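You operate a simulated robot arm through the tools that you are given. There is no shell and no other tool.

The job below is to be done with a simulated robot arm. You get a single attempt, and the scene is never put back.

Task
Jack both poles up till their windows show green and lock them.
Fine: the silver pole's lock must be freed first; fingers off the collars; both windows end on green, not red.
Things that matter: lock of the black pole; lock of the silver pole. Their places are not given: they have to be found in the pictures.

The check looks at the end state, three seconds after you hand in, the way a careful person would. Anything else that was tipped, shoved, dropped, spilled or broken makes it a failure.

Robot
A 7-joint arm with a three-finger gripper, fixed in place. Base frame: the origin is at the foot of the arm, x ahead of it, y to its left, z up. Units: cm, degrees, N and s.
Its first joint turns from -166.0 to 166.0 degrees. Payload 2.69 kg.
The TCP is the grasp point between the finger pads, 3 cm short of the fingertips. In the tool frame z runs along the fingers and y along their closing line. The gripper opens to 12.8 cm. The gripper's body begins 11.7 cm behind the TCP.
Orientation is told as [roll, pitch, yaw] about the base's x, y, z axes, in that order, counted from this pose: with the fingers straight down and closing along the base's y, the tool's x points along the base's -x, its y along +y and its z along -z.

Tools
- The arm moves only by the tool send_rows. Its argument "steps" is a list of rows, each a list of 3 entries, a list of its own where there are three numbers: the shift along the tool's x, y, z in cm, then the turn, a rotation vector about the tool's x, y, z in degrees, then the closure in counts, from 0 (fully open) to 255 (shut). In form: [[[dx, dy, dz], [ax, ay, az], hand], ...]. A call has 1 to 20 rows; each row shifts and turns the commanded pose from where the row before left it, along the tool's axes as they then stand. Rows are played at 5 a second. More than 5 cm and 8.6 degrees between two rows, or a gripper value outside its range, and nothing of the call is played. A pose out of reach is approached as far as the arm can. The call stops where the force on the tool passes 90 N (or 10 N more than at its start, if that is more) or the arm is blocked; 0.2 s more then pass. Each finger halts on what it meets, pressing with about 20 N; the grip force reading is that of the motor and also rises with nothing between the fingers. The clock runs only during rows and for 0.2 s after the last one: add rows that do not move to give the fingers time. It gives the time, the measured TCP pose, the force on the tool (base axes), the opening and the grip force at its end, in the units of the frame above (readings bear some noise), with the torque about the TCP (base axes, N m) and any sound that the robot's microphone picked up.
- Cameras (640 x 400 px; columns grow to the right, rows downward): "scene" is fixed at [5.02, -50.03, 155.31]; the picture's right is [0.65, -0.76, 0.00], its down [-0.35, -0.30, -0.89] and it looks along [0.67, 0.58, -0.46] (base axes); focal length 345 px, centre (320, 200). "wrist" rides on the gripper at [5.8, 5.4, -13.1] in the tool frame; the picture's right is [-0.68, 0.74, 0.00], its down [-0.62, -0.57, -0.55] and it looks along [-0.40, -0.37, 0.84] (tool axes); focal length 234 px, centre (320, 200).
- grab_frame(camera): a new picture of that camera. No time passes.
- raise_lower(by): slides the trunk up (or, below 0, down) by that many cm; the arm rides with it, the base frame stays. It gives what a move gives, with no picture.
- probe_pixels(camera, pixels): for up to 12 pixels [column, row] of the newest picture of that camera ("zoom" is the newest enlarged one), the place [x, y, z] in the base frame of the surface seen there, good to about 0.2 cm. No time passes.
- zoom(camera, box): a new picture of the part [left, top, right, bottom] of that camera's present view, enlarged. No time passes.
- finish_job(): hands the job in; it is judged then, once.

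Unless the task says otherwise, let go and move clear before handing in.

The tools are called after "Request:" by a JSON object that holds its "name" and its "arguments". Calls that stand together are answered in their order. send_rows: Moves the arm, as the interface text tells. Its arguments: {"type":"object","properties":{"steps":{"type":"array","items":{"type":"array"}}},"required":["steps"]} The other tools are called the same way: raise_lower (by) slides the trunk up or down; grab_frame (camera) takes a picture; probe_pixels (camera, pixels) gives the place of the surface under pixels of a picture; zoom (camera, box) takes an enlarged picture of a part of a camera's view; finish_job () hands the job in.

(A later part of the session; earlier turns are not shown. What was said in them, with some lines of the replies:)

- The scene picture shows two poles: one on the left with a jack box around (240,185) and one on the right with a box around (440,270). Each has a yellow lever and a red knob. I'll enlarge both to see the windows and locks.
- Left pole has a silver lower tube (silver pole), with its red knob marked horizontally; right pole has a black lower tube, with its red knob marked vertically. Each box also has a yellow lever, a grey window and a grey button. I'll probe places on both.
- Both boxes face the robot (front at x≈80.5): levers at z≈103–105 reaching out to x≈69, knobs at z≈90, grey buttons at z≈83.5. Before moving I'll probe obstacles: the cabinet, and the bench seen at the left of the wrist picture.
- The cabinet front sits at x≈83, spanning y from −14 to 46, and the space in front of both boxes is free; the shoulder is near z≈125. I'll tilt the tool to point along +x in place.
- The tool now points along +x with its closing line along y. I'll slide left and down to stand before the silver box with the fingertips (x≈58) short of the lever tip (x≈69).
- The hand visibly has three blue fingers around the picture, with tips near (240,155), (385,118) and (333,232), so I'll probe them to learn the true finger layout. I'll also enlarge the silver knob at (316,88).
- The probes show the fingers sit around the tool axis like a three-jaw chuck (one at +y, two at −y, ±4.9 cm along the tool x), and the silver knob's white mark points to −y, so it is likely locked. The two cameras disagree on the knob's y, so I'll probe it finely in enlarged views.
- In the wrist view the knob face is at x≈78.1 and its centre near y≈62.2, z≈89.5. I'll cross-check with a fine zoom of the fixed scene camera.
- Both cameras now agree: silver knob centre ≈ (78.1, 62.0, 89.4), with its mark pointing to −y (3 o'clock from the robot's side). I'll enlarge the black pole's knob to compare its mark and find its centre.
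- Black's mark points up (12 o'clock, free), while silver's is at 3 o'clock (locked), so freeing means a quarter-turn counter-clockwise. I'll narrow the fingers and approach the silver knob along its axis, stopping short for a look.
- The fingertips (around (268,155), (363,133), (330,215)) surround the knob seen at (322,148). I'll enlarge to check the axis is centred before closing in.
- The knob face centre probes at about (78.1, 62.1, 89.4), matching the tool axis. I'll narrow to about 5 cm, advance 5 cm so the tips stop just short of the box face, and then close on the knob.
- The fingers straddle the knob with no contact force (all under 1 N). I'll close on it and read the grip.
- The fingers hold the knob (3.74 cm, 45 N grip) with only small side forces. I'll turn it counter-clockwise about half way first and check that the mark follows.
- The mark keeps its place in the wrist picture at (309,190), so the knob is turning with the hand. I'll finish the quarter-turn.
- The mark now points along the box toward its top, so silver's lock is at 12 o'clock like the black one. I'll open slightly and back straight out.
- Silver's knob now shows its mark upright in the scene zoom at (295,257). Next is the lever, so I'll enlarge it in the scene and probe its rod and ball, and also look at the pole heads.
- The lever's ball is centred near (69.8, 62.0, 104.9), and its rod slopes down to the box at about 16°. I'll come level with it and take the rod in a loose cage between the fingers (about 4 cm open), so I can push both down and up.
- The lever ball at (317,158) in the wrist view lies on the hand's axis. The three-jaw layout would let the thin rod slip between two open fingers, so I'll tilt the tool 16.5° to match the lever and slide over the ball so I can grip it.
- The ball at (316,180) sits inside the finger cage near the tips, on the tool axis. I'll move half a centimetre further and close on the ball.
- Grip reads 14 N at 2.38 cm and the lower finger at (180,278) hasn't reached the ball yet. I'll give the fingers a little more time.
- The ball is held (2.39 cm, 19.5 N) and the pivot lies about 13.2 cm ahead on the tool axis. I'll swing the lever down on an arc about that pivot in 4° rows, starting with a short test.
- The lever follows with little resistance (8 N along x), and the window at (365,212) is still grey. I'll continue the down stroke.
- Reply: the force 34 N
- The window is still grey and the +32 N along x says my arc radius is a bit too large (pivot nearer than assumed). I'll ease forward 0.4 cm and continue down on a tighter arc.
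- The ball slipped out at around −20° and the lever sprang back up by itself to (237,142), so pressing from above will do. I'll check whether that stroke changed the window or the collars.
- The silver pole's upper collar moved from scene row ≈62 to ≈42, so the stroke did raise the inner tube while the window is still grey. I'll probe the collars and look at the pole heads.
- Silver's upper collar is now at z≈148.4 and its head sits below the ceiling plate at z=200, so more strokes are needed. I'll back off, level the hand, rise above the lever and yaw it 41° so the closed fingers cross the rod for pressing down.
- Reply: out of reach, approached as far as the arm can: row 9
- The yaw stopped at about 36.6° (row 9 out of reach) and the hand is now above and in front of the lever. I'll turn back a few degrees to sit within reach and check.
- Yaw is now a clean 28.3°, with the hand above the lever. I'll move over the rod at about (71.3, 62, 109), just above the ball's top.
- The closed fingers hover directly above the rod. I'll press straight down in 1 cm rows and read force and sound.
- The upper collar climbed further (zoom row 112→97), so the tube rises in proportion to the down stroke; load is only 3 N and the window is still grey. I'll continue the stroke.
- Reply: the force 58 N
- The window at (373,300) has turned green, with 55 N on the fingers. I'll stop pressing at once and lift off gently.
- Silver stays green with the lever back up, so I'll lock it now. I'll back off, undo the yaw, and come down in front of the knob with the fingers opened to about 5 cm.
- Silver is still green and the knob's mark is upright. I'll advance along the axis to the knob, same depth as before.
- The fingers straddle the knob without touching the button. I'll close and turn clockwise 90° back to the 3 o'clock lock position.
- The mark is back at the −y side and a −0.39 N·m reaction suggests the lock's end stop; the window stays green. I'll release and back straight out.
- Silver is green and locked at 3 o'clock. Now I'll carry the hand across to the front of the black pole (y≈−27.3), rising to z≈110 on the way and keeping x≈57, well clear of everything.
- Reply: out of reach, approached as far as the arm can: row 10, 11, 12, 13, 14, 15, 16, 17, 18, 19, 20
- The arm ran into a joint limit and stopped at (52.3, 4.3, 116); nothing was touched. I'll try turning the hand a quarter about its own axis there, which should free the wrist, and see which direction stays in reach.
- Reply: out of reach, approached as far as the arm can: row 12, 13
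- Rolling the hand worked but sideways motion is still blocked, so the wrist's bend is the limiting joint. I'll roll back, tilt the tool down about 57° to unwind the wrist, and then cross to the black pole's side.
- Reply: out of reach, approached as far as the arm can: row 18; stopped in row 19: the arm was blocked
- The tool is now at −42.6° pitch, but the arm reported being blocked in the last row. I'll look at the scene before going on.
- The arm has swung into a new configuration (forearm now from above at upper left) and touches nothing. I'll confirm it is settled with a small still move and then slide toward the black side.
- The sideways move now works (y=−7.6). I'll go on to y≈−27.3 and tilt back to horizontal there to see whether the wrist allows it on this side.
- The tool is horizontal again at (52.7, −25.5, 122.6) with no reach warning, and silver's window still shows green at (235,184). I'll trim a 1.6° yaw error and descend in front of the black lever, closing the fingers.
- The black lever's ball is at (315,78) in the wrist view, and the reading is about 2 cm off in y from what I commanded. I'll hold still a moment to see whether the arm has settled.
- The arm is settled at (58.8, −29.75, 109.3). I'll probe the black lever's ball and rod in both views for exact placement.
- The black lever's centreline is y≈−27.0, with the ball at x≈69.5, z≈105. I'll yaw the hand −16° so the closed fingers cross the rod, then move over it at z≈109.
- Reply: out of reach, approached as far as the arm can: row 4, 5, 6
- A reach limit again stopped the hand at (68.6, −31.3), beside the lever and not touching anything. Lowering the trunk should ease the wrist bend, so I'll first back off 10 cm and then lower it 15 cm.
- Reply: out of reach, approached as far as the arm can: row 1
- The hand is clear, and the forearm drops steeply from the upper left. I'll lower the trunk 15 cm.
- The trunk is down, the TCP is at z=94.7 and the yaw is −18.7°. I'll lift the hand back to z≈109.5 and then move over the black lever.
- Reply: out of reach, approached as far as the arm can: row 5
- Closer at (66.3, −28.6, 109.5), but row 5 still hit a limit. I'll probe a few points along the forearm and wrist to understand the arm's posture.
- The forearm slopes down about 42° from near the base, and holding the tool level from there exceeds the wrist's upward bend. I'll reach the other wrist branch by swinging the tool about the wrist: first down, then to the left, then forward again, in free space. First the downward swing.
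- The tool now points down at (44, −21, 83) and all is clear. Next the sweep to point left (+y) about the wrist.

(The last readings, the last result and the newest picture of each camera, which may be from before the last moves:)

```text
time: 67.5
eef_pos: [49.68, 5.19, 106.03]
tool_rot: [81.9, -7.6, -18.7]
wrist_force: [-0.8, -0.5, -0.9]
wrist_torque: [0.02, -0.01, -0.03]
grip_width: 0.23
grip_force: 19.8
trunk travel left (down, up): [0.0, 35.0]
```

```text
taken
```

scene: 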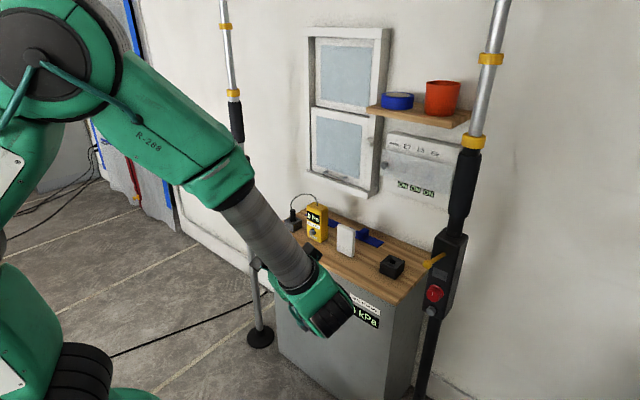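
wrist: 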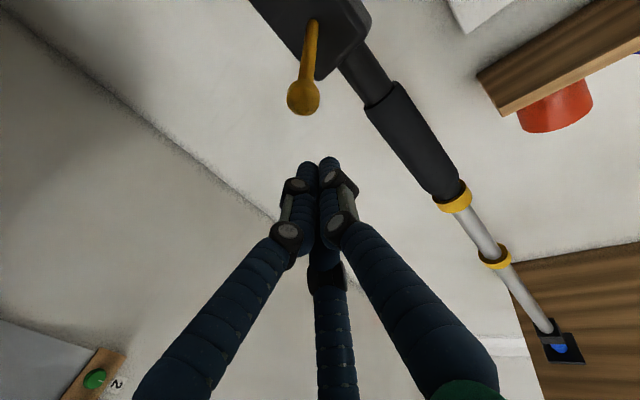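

The hand now points left with no reach warnings. I'll swing it forward toward +x in this branch, watching for limits.

Request:
{"name": "send_rows", "arguments": {"steps": [[[-3.71, 0, -0.26], [0, -7.9, 0], 255], [[-3.71, 0, -0.26], [0, -7.9, 0], 255], [[-3.71, 0, -0.26], [0, -7.9, 0], 255], [[-3.71, 0, -0.26], [0, -7.9, 0], 255], [[-3.71, 0, -0.26], [0, -7.9, 0], 255], [[-3.71, 0, -0.26], [0, -7.9, 0], 255], [[0, 0, 0], [0, 0, 0], 255]]}}

Request:
{"name": "grab_frame", "arguments": {"camera": "scene"}}

```text
time: 69.2
eef_pos: [65.4, -9.31, 109.88]
tool_rot: [90.1, -11.1, -66.7]
wrist_force: [-0.6, -0.2, 0.1]
wrist_torque: [-0.01, -0.02, -0.03]
grip_width: 0.23
grip_force: 19.6
trunk travel left (down, up): [0.0, 35.0]
```

```text
taken
```

scene: 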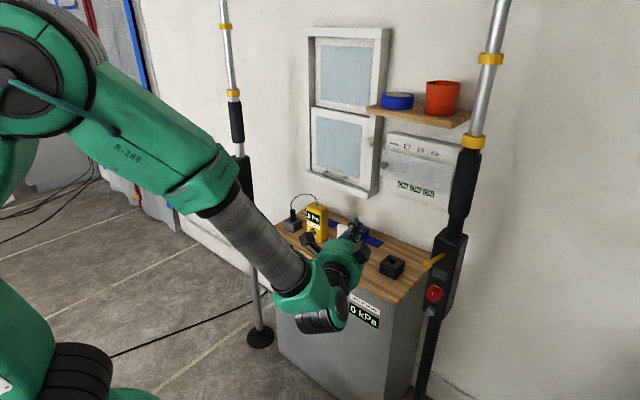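

The branch holds: the tool is now yawed +23° at (65.4, −9.3, 109.9) with no warnings. I'll shift toward the black pole, remove the 11° roll, and finish the yaw to point along +x.

Request:
{"name": "send_rows", "arguments": {"steps": [[[-2.33, -0.45, -4.08], [0, 0, 5.55], 255], [[-2.33, -0.45, -4.08], [0, 0, 5.55], 255], [[-3.65, 0, -0.25], [0, -7.77, 0], 255], [[-3.65, 0, -0.25], [0, -7.77, 0], 255], [[-3.65, 0, -0.25], [0, -7.77, 0], 255], [[0, 0, 0], [0, 0, 0], 255]]}}

Request:
{"name": "grab_frame", "arguments": {"camera": "scene"}}

Request:
{"name": "grab_frame", "arguments": {"camera": "wrist"}}

```text
time: 70.5
eef_pos: [62.0, -27.63, 109.5]
tool_rot: [90.0, 0.0, -90.1]
wrist_force: [-0.7, 0.0, 0.8]
wrist_torque: [0.01, 0.0, 0.02]
grip_width: 0.2
grip_force: 20.0
trunk travel left (down, up): [0.0, 35.0]
```

```text
taken
```

scene: 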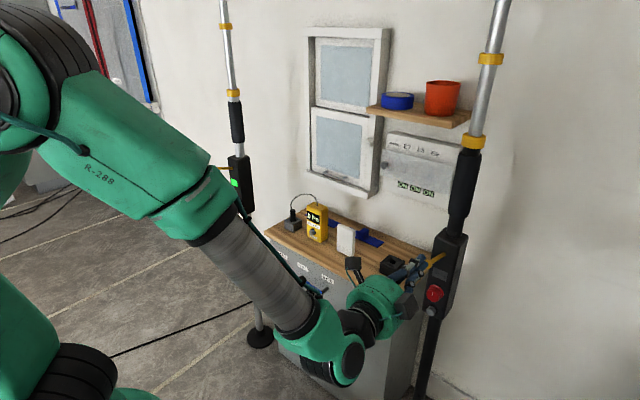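

```text
taken
```

wrist: 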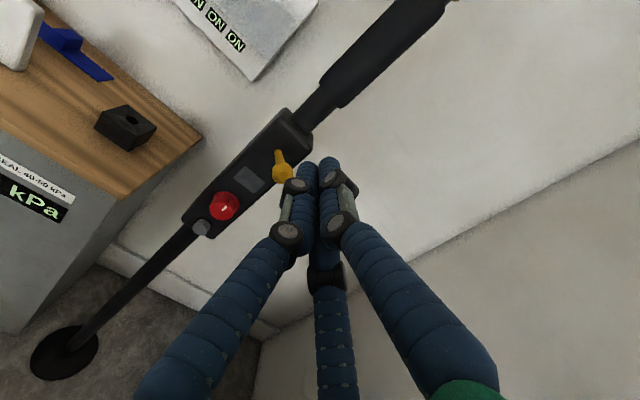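

The arm is now at (62.0, −27.6, 109.5), level, pointing along +x, with no reach warnings; the black knob's mark is seen upright at (225,207). I'll yaw +16° so the fingers cross the rod and move over it.

Request:
{"name": "send_rows", "arguments": {"steps": [[[0, 0, 0], [0, 8, 0], 255], [[0, 0, 0], [0, 8, 0], 255], [[-0.65, -0.17, 3.04], [0, 0, 0], 255], [[-0.65, -0.17, 3.04], [0, 0, 0], 255], [[-0.65, -0.17, 3.04], [0, 0, 0], 255], [[0, 0, 0], [0, 0, 0], 255]]}}

Request:
{"name": "zoom", "arguments": {"camera": "scene", "box": [370, 210, 500, 320]}}

Request:
{"name": "grab_frame", "arguments": {"camera": "wrist"}}

```text
time: 72.0
eef_pos: [71.43, -26.86, 109.16]
tool_rot: [90.1, 0.0, -73.9]
wrist_force: [-0.3, -0.3, -0.1]
wrist_torque: [0.01, 0.01, 0.01]
grip_width: 0.21
grip_force: 19.7
trunk travel left (down, up): [0.0, 35.0]
```

```text
3.64 times, centred on (435, 265) of scene
```

zoom: 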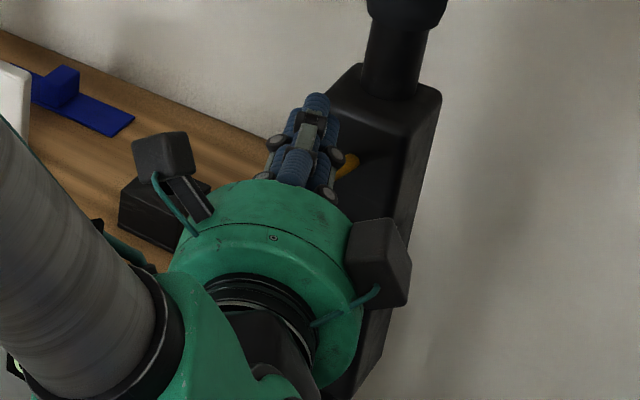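

```text
taken
```

wrist: 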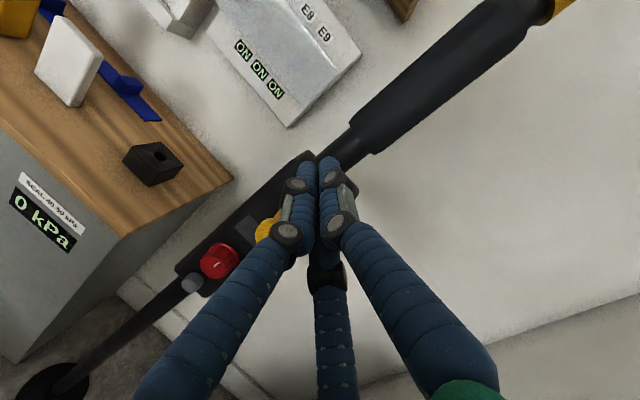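

The closed fingers are above the black rod, and its window is visible near (245,230) in the wrist view. I'll press down gradually, starting with 4 cm, and probe silver's final collar height for reference.

Request:
{"name": "send_rows", "arguments": {"steps": [[[0, -1, 0], [0, 0, 0], 255], [[0, -1, 0], [0, 0, 0], 255], [[0, -1, 0], [0, 0, 0], 255], [[0, -1, 0], [0, 0, 0], 255], [[0, -0.5, 0], [0, 0, 0], 255]]}}

Request:
{"name": "grab_frame", "arguments": {"camera": "scene"}}

Request:
{"name": "probe_pixels", "arguments": {"camera": "scene", "pixels": [[226, 26], [491, 58], [472, 142]]}}

Request:
{"name": "grab_frame", "arguments": {"camera": "wrist"}}

```text
time: 73.2
eef_pos: [71.27, -26.98, 104.55]
tool_rot: [90.0, 0.1, -73.9]
wrist_force: [0.0, -0.1, 1.1]
wrist_torque: [0.0, 0.01, 0.0]
grip_width: 0.25
grip_force: 19.6
trunk travel left (down, up): [0.0, 35.0]
```

```text
taken
```

scene: 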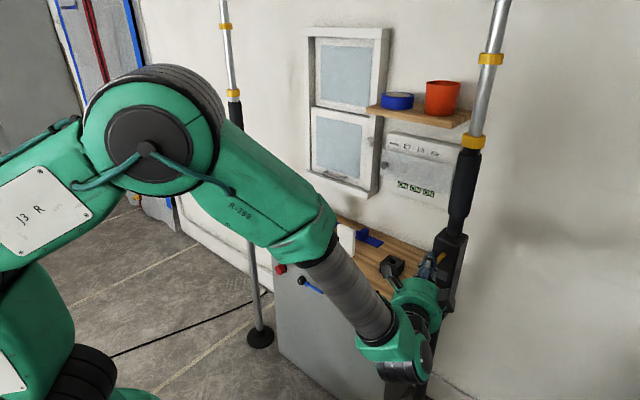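

```text
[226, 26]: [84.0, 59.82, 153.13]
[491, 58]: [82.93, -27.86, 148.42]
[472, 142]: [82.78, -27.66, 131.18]
```

```text
taken
```

wrist: 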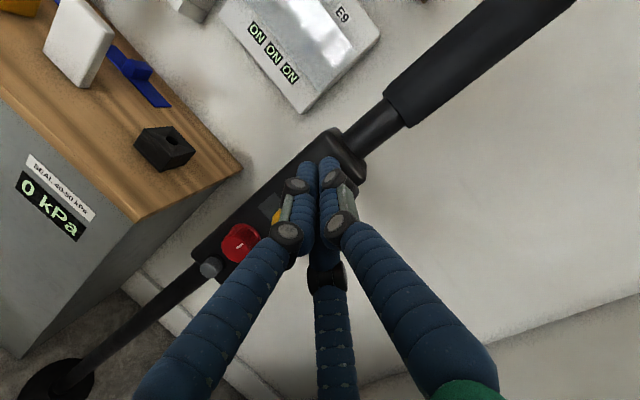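

Only 1 N so far and the black collar is unmoved at scene (491,58). I'll continue down in small steps, checking the collar and window.

Request:
{"name": "send_rows", "arguments": {"steps": [[[0, -0.7, 0], [0, 0, 0], 255], [[0, -0.7, 0], [0, 0, 0], 255]]}}

Request:
{"name": "zoom", "arguments": {"camera": "scene", "box": [440, 30, 520, 170]}}

Request:
{"name": "zoom", "arguments": {"camera": "wrist", "box": [190, 130, 370, 280]}}

Request:
{"name": "zoom", "arguments": {"camera": "scene", "box": [390, 220, 490, 320]}}

```text
time: 73.8
eef_pos: [71.25, -26.94, 103.25]
tool_rot: [90.1, 0.0, -73.8]
wrist_force: [-0.6, -0.2, 1.3]
wrist_torque: [0.01, -0.02, -0.07]
grip_width: 0.22
grip_force: 19.7
trunk travel left (down, up): [0.0, 35.0]
```

```text
2.86 times, centred on (480, 100) of scene
```

zoom: 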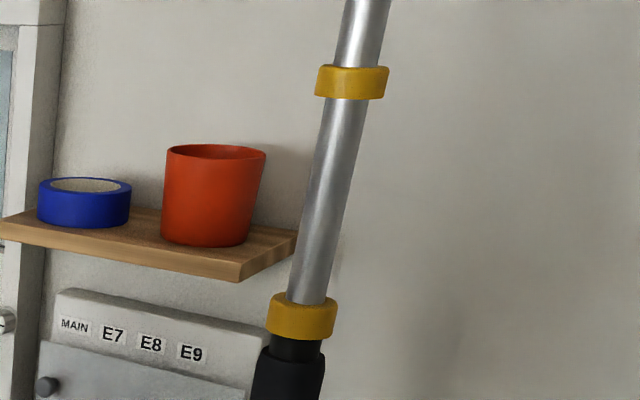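

```text
2.67 times, centred on (280, 205) of wrist
```

zoom: 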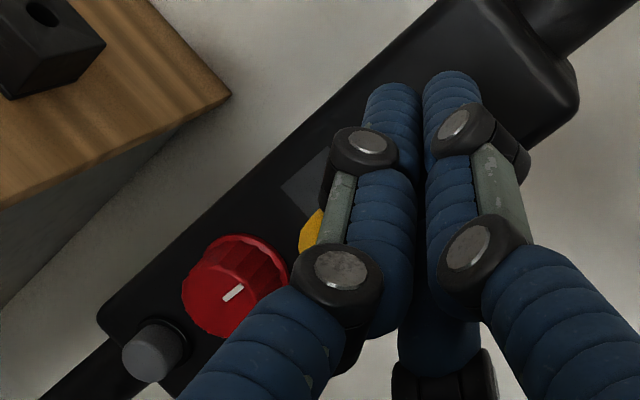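

```text
4.00 times, centred on (440, 270) of scene
```

zoom: 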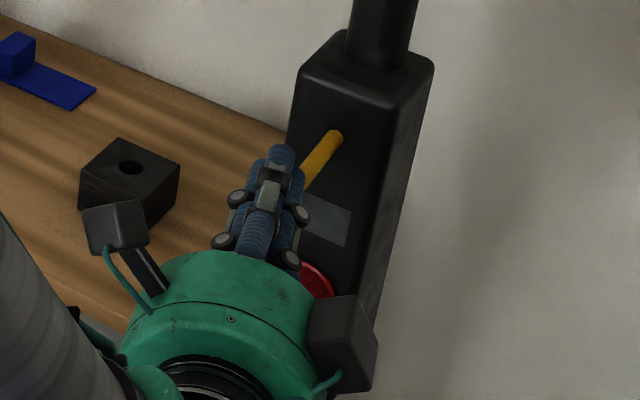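

The lever is depressed (rod now seen sloping at (320,160)), the collar hasn't moved and the window is grey. I'll continue in small steps.

Request:
{"name": "send_rows", "arguments": {"steps": [[[0, -0.6, 0], [0, 0, 0], 255], [[0, -0.6, 0], [0, 0, 0], 255]]}}

Request:
{"name": "zoom", "arguments": {"camera": "scene", "box": [440, 30, 520, 170]}}

Request:
{"name": "zoom", "arguments": {"camera": "scene", "box": [390, 220, 490, 320]}}

```text
time: 74.3
eef_pos: [71.29, -26.93, 102.04]
tool_rot: [90.2, 0.0, -73.9]
wrist_force: [0.6, 0.2, 2.8]
wrist_torque: [0.0, -0.1, 0.0]
grip_width: 0.25
grip_force: 20.5
trunk travel left (down, up): [0.0, 35.0]
```

```text
2.86 times, centred on (480, 100) of scene
```

zoom: 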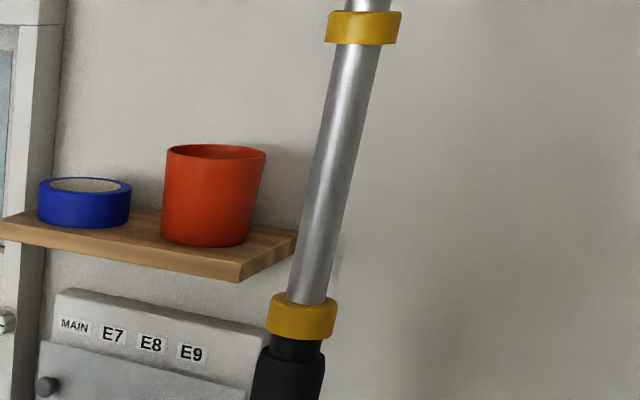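

```text
4.00 times, centred on (440, 270) of scene
```

zoom: 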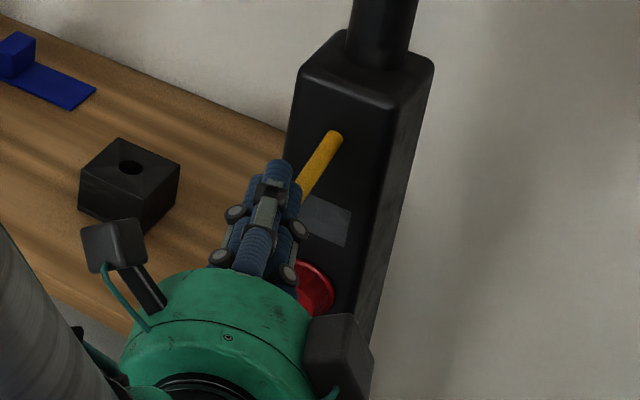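

The collar jumped up (zoom row 82→27) at only 3 N, so a stroke registers once the lever passes a certain angle. I'll wait a moment without moving to see where it settles.

Request:
{"name": "send_rows", "arguments": {"steps": [[[0, 0, 0], [0, 0, 0], 255], [[0, 0, 0], [0, 0, 0], 255], [[0, 0, 0], [0, 0, 0], 255]]}}

Request:
{"name": "zoom", "arguments": {"camera": "scene", "box": [430, 0, 530, 170]}}

Request:
{"name": "zoom", "arguments": {"camera": "scene", "box": [390, 220, 490, 320]}}

```text
time: 75.2
eef_pos: [71.29, -26.87, 101.97]
tool_rot: [90.1, 0.0, -73.9]
wrist_force: [0.4, -0.3, 3.4]
wrist_torque: [0.0, -0.12, 0.03]
grip_width: 0.24
grip_force: 19.9
trunk travel left (down, up): [0.0, 35.0]
```

```text
2.35 times, centred on (480, 85) of scene
```

zoom: 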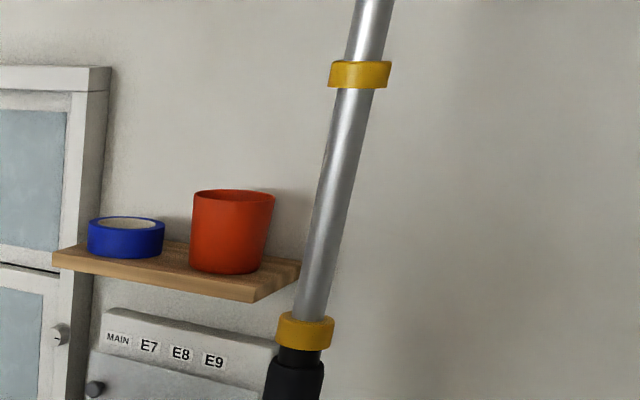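

```text
4.00 times, centred on (440, 270) of scene
```

zoom: 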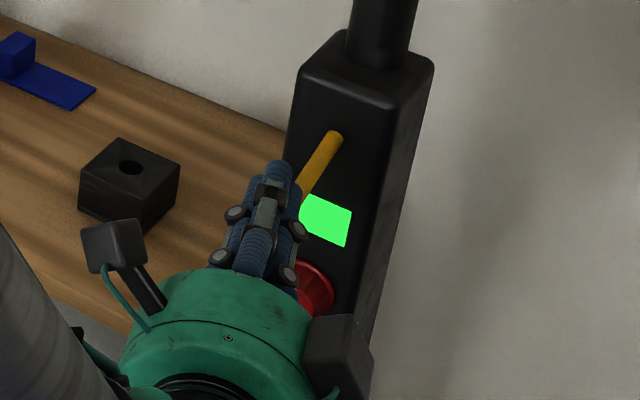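

The black window has turned green at (325,220) after that one stroke. I'll lift off straight up, without pressing any further.

Request:
{"name": "send_rows", "arguments": {"steps": [[[0, 1, 0], [0, 0, 0], 255], [[0, 1.5, 0], [0, 0, 0], 255], [[0, 1.5, 0], [0, 0, 0], 255], [[0, 1.5, 0], [0, 0, 0], 255], [[0, 1.5, 0], [0, 0, 0], 255], [[0, 1, 0], [0, 0, 0], 255], [[0, 0, 0], [0, 0, 0], 255], [[0, 0, 0], [0, 0, 0], 255]]}}

Request:
{"name": "zoom", "arguments": {"camera": "scene", "box": [390, 220, 490, 320]}}

Request:
{"name": "grab_frame", "arguments": {"camera": "wrist"}}

Request:
{"name": "zoom", "arguments": {"camera": "scene", "box": [430, 0, 530, 170]}}

```text
time: 77.0
eef_pos: [71.3, -26.89, 110.07]
tool_rot: [90.0, -0.1, -73.8]
wrist_force: [0.6, -0.2, 0.4]
wrist_torque: [-0.01, 0.0, 0.02]
grip_width: 0.22
grip_force: 19.9
trunk travel left (down, up): [0.0, 35.0]
```

```text
4.00 times, centred on (440, 270) of scene
```

zoom: 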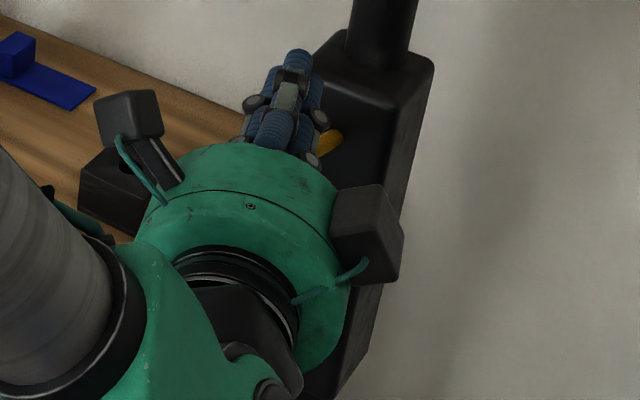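

```text
taken
```

wrist: 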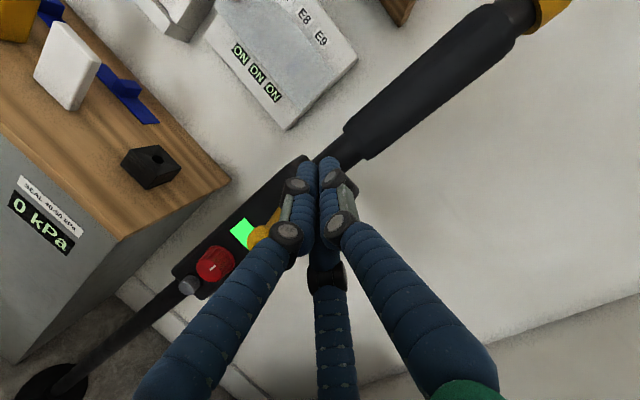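

```text
2.35 times, centred on (480, 85) of scene
```

zoom: 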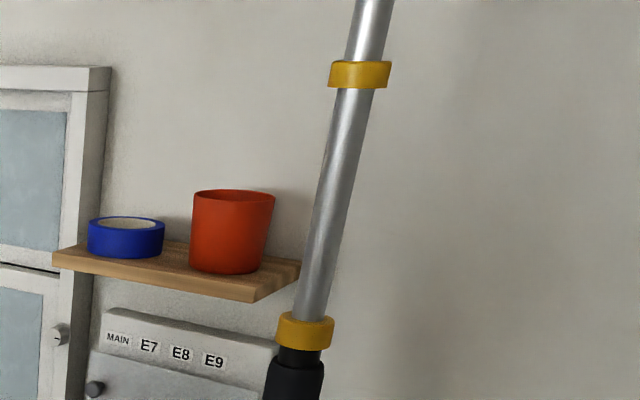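

Black stays green with the lever released, its collar steady. Now I'll lock it: back off, undo the yaw, and come down in front of its knob with the fingers opening to about 5 cm.

Request:
{"name": "send_rows", "arguments": {"steps": [[[0, 0, -4], [0, 0, 0], 255], [[0, 0, -4], [0, 0, 0], 255], [[0, 0, -3], [0, 0, 0], 255], [[0, 0, 0], [0, -8, 0], 255], [[0, 0, 0], [0, -8.1, 0], 255], [[0.56, -4.06, 0], [0, 0, 0], 200], [[0.56, -4.06, 0], [0, 0, 0], 154], [[0.56, -4.06, 0], [0, 0, 0], 154], [[0.56, -4.06, 0], [0, 0, 0], 154], [[0.56, -4.06, 0], [0, 0, 0], 154], [[0, 0, 0], [0, 0, 0], 154]]}}

Request:
{"name": "grab_frame", "arguments": {"camera": "scene"}}

Request:
{"name": "grab_frame", "arguments": {"camera": "wrist"}}

```text
time: 79.3
eef_pos: [60.63, -27.06, 89.52]
tool_rot: [90.0, 0.0, -90.0]
wrist_force: [-0.3, -0.4, -0.7]
wrist_torque: [-0.01, 0.01, 0.03]
grip_width: 5.02
grip_force: 0.1
trunk travel left (down, up): [0.0, 35.0]
```

```text
taken
```

scene: 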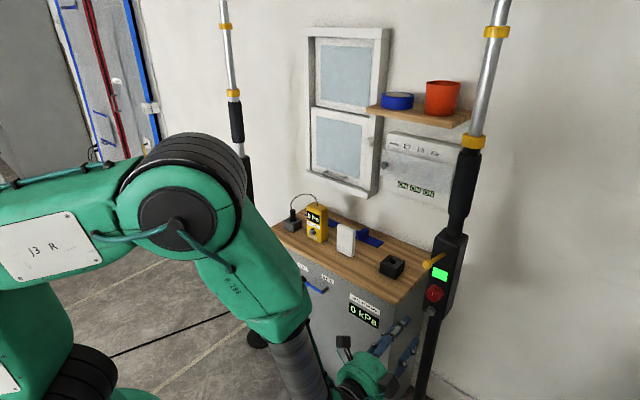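

```text
taken
```

wrist: 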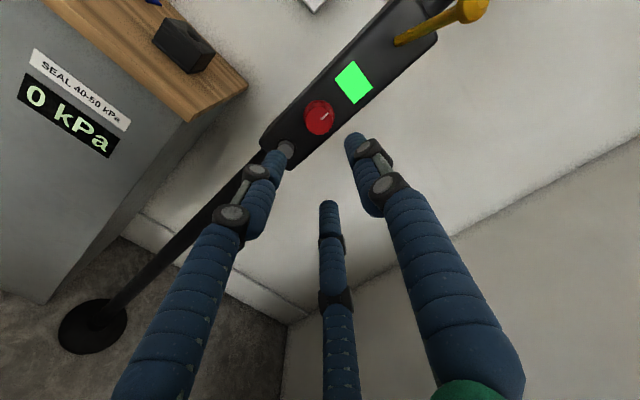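

The hand is level in front of the black knob at (60.6, −27.1, 89.5), with the window green at (353,82). I'll roll the hand −90° now so that a +90° clockwise turn will be available on the knob.

Request:
{"name": "send_rows", "arguments": {"steps": [[[0, 0, 0], [0, 0, -8.2], 154], [[0, 0, 0], [0, 0, -8.2], 154], [[0, 0, 0], [0, 0, -8.2], 154], [[0, 0, 0], [0, 0, -8.2], 154], [[0, 0, 0], [0, 0, -8.2], 154], [[0, 0, 0], [0, 0, -8.2], 154], [[0, 0, 0], [0, 0, -8.2], 154], [[0, 0, 0], [0, 0, -8.2], 154], [[0, 0, 0], [0, 0, -8.2], 154], [[0, 0, 0], [0, 0, -8.2], 154], [[0, 0, 0], [0, 0, -8.0], 154], [[0, 0, 4], [0, 0, 0], 154], [[0, 0, 4], [0, 0, 0], 154], [[0, 0, 3], [0, 0, 0], 154], [[0, 0, 0], [0, 0, 0], 154]]}}

Request:
{"name": "zoom", "arguments": {"camera": "wrist", "box": [230, 70, 410, 220]}}

Request:
{"name": "zoom", "arguments": {"camera": "scene", "box": [390, 240, 480, 330]}}

```text
time: 82.5
eef_pos: [71.72, -26.98, 89.65]
tool_rot: [169.1, -89.9, -169.2]
wrist_force: [-0.4, -0.6, -1.1]
wrist_torque: [0.0, 0.03, 0.01]
grip_width: 5.1
grip_force: 0.0
trunk travel left (down, up): [0.0, 35.0]
```

```text
2.67 times, centred on (320, 145) of wrist
```

zoom: 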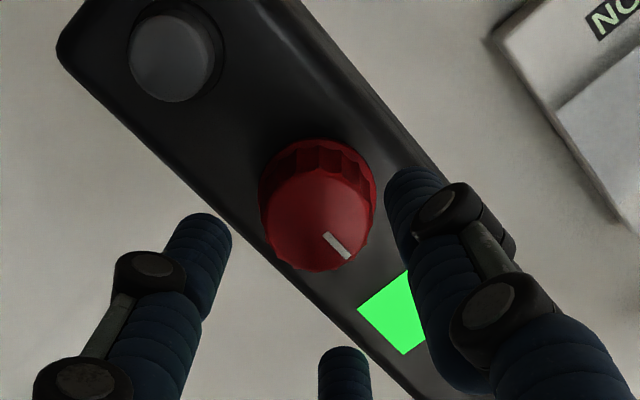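

```text
4.44 times, centred on (435, 285) of scene
```

zoom: 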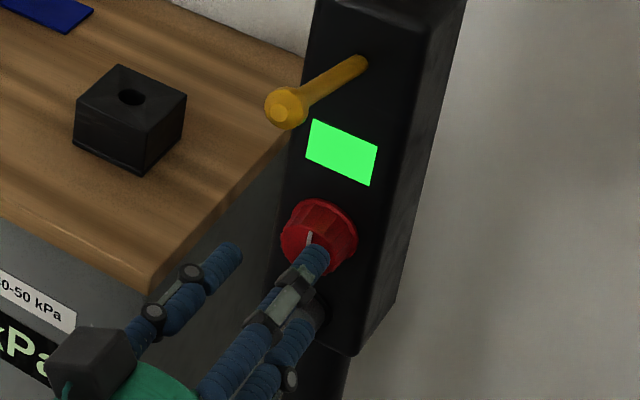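

All reachable. I'll probe the black knob's face in a fine wrist zoom to centre the axis before gripping.

Request:
{"name": "zoom", "arguments": {"camera": "wrist", "box": [270, 110, 370, 190]}}

Request:
{"name": "probe_pixels", "arguments": {"camera": "zoom", "pixels": [[315, 230], [280, 230], [350, 230], [315, 280], [315, 190], [230, 230], [400, 230], [330, 300], [260, 190], [370, 270]]}}

```text
5.00 times, centred on (320, 150) of wrist
```

zoom: 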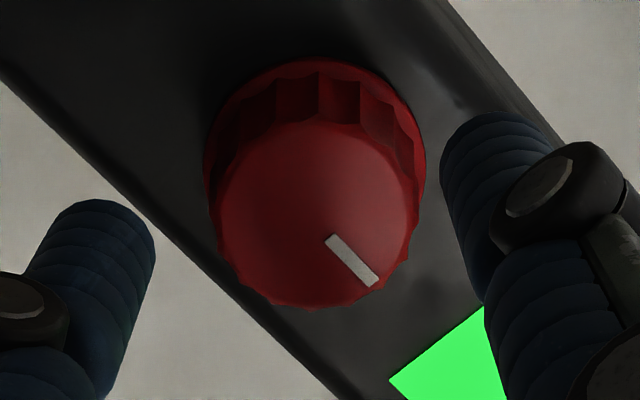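

```text
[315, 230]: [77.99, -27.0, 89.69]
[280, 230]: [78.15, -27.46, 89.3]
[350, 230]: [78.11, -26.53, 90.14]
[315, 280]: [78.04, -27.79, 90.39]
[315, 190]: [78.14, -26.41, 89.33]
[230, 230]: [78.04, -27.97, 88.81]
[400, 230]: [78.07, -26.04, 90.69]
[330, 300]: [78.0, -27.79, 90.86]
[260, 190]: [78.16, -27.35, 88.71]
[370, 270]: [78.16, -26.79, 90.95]
```

The knob's centre probes near (78.1, −26.8, 89.5), within 0.2 cm of the axis. I'll trim slightly and advance 5 cm to straddle it.

Request:
{"name": "send_rows", "arguments": {"steps": [[[0.12, 0.12, 0], [0, 0, 0], 154], [[0, 0, 1.5], [0, 0, 0], 154], [[0, 0, 1.5], [0, 0, 0], 154], [[0, 0, 1.1], [0, 0, 0], 154], [[0, 0, 0.9], [0, 0, 0], 154], [[0, 0, 0], [0, 0, 0], 154]]}}

Request:
{"name": "zoom", "arguments": {"camera": "wrist", "box": [230, 90, 410, 230]}}

Request:
{"name": "zoom", "arguments": {"camera": "scene", "box": [390, 240, 480, 330]}}

```text
time: 84.0
eef_pos: [76.71, -26.92, 89.45]
tool_rot: [157.1, -89.9, -157.0]
wrist_force: [-1.1, 0.4, -0.2]
wrist_torque: [0.05, -0.04, 0.04]
grip_width: 5.08
grip_force: 0.0
trunk travel left (down, up): [0.0, 35.0]
```

```text
2.86 times, centred on (320, 160) of wrist
```

zoom: 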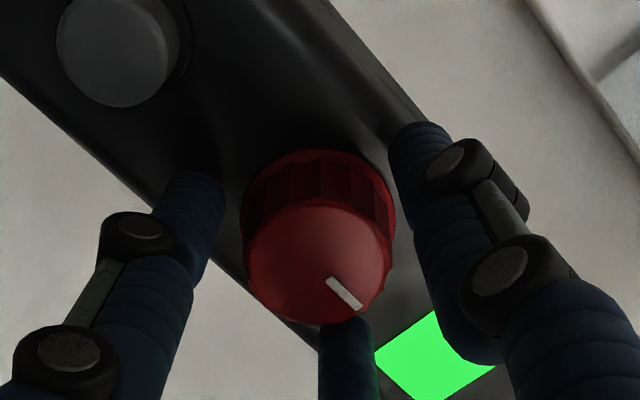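

```text
4.44 times, centred on (435, 285) of scene
```

zoom: 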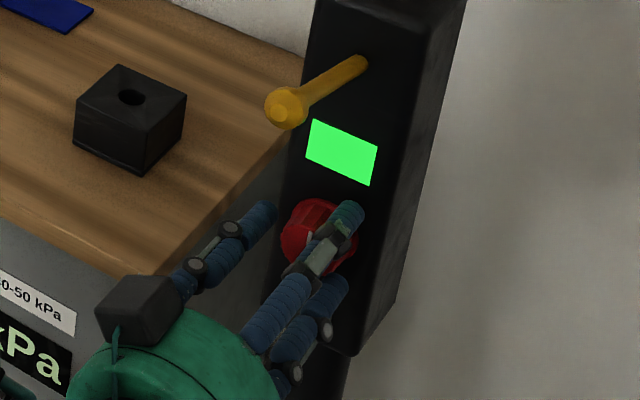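

The fingers straddle the black knob without contact. I'll close and turn clockwise 90°.

Request:
{"name": "send_rows", "arguments": {"steps": [[[0, 0, 0], [0, 0, 0], 200], [[0, 0, 0], [0, 0, 0], 230], [[0, 0, 0], [0, 0, 0], 230], [[0, 0, 0], [0, 0, 0], 230], [[0, 0, 0], [0, 0, 8.2], 230], [[0, 0, 0], [0, 0, 8.2], 230], [[0, 0, 0], [0, 0, 8.2], 230], [[0, 0, 0], [0, 0, 8.2], 230], [[0, 0, 0], [0, 0, 8.2], 230], [[0, 0, 0], [0, 0, 8.2], 230], [[0, 0, 0], [0, 0, 8.2], 230], [[0, 0, 0], [0, 0, 8.2], 230], [[0, 0, 0], [0, 0, 8.2], 230], [[0, 0, 0], [0, 0, 8.2], 230], [[0, 0, 0], [0, 0, 8.0], 230], [[0, 0, 0], [0, 0, 0], 230]]}}

Request:
{"name": "grab_frame", "arguments": {"camera": "wrist"}}

Request:
{"name": "zoom", "arguments": {"camera": "scene", "box": [390, 240, 480, 330]}}

```text
time: 87.3
eef_pos: [76.56, -27.04, 89.5]
tool_rot: [90.0, 0.1, -90.0]
wrist_force: [-1.7, -1.7, -8.5]
wrist_torque: [-0.08, 0.31, 0.03]
grip_width: 3.75
grip_force: 45.1
trunk travel left (down, up): [0.0, 35.0]
```

```text
taken
```

wrist: 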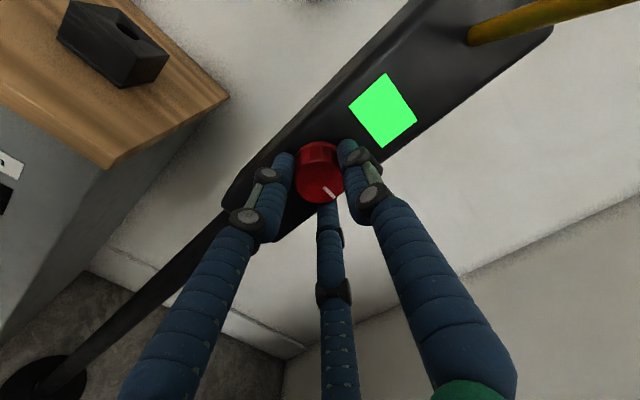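

```text
4.44 times, centred on (435, 285) of scene
```

zoom: 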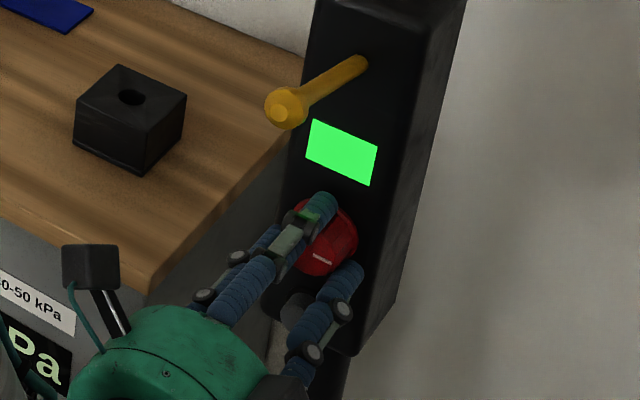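

The knob's mark is now horizontal, at (322,258) in the scene zoom, with the window still green. I'll release, back straight out and compare its angle with silver's.

Request:
{"name": "send_rows", "arguments": {"steps": [[[0, 0, 0], [0, 0, 0], 200], [[0, 0, 0], [0, 0, 0], 154], [[0, 0, 0], [0, 0, 0], 154], [[0, 0, -2], [0, 0, 0], 154], [[0, 0, -4], [0, 0, 0], 154], [[0, 0, -4.5], [0, 0, 0], 154], [[0, 0, -4.5], [0, 0, 0], 154], [[0, 0, -4.5], [0, 0, 0], 154], [[0, 0, 0], [0, 0, 0], 154]]}}

Request:
{"name": "zoom", "arguments": {"camera": "wrist", "box": [250, 40, 410, 170]}}

Request:
{"name": "zoom", "arguments": {"camera": "scene", "box": [410, 240, 470, 320]}}

Request:
{"name": "grab_frame", "arguments": {"camera": "scene"}}

```text
time: 89.3
eef_pos: [57.19, -26.85, 89.36]
tool_rot: [90.1, 0.0, -90.0]
wrist_force: [-0.1, 0.6, 0.3]
wrist_torque: [0.01, -0.03, -0.04]
grip_width: 5.07
grip_force: 0.0
trunk travel left (down, up): [0.0, 35.0]
```

```text
3.08 times, centred on (330, 105) of wrist
```

zoom: 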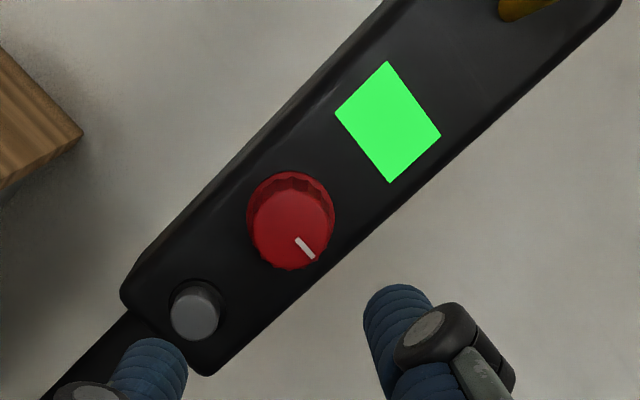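

```text
5.00 times, centred on (440, 280) of scene
```

zoom: 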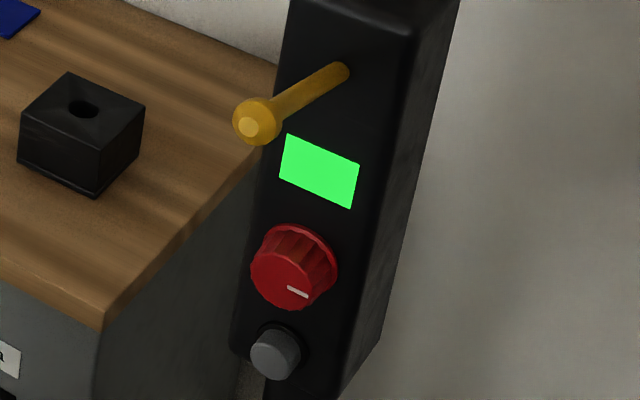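

```text
taken
```

scene: 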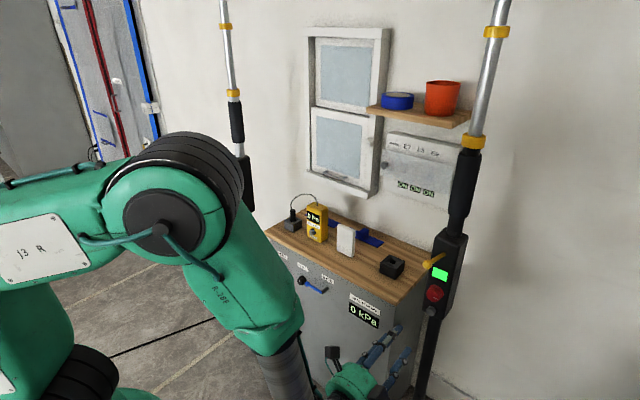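

Black's mark now lies parallel to the window's edge (a clean 90°), and its window is green. The arm hides silver's box in the scene, so I'll swing the hand left about the wrist in free space to verify silver with the wrist camera.

Request:
{"name": "send_rows", "arguments": {"steps": [[[0, 0, -4], [0, 0, 0], 154], [[3.71, 0, -0.26], [0, 7.9, 0], 154], [[3.71, 0, -0.26], [0, 7.9, 0], 154], [[3.71, 0, -0.26], [0, 7.9, 0], 154], [[3.71, 0, -0.26], [0, 7.9, 0], 154], [[3.71, 0, -0.26], [0, 7.9, 0], 154], [[3.71, 0, -0.26], [0, 7.9, 0], 154], [[3.71, 0, -0.26], [0, 7.9, 0], 154], [[0, 0, 0], [0, 0, 0], 154]]}}

Request:
{"name": "grab_frame", "arguments": {"camera": "wrist"}}

Request:
{"name": "grab_frame", "arguments": {"camera": "scene"}}

```text
time: 91.3
eef_pos: [41.7, -4.89, 89.47]
tool_rot: [90.1, 0.0, -34.6]
wrist_force: [0.5, 0.4, 0.1]
wrist_torque: [-0.02, -0.03, 0.03]
grip_width: 5.07
grip_force: 0.0
trunk travel left (down, up): [0.0, 35.0]
```

```text
taken
```

wrist: 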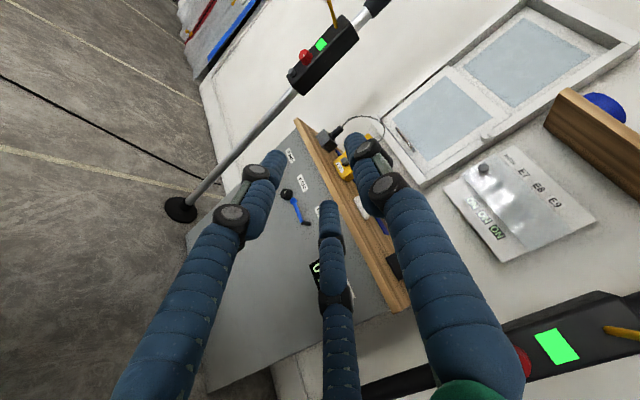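

```text
taken
```

scene: 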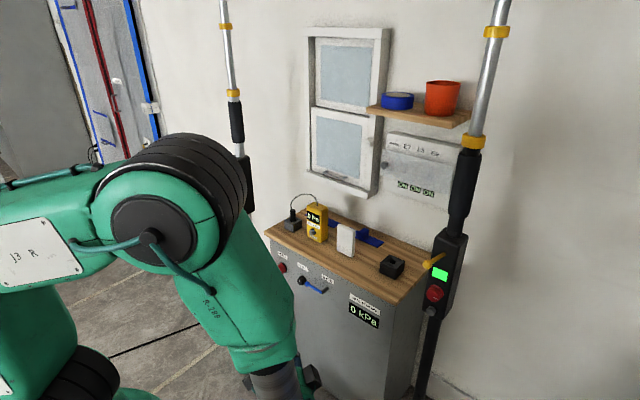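

Both windows show green in one wrist frame: silver at (320,45) and black at (557,347). I'll enlarge silver's knob once more to confirm its mark.

Request:
{"name": "zoom", "arguments": {"camera": "wrist", "box": [275, 20, 365, 100]}}

Request:
{"name": "zoom", "arguments": {"camera": "scene", "box": [410, 240, 470, 320]}}

```text
5.00 times, centred on (320, 60) of wrist
```

zoom: 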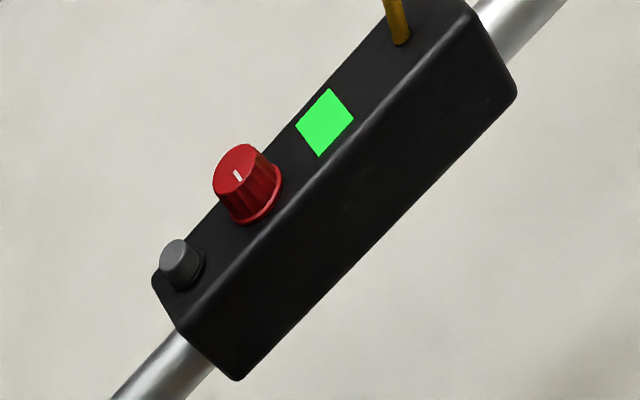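

```text
5.00 times, centred on (440, 280) of scene
```

zoom: 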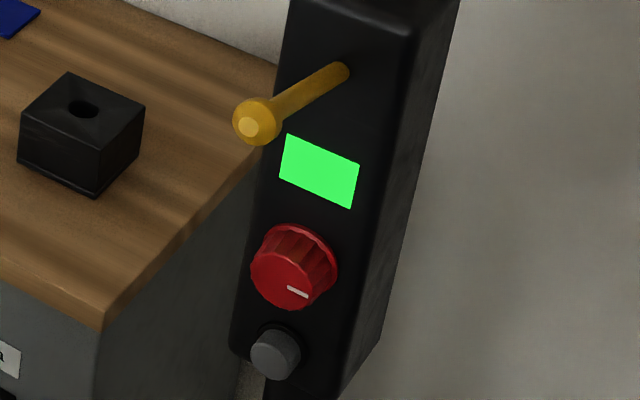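

Silver's mark lies across the box (locked) with its window green, and black's mark likewise lies across with its window green. The levers are back up and the hand is well clear of everything, so I'm handing in.

Request:
{"name": "finish_job", "arguments": {}}

```text
The job is handed in.
```

Both poles are jacked up and locked, and both windows showed green in the last pictures before I handed in. The job was judged only after that, so I don't have its result.

- **Silver pole:** I freed the lock with a quarter-turn counter-clockwise. The window turned green on the second lever stroke, because my grip slipped off during the first. I then turned the lock back; its mark sits crosswise, as it did at the start.
- **Black pole:** The lock was already free. One lever stroke brought the window to green, and I turned the lock a quarter-turn clockwise, so its mark also sits crosswise.

Neither window went red. I kept the fingers off the collars and did not press the grey buttons. Both levers are back up. In the pictures nothing else looked moved.

While crossing between the poles the arm hit its reach limit. It once reported being blocked, though I saw no contact. I lowered the trunk 15 cm to reach the black pole and left it there. The hand is clear of both poles.
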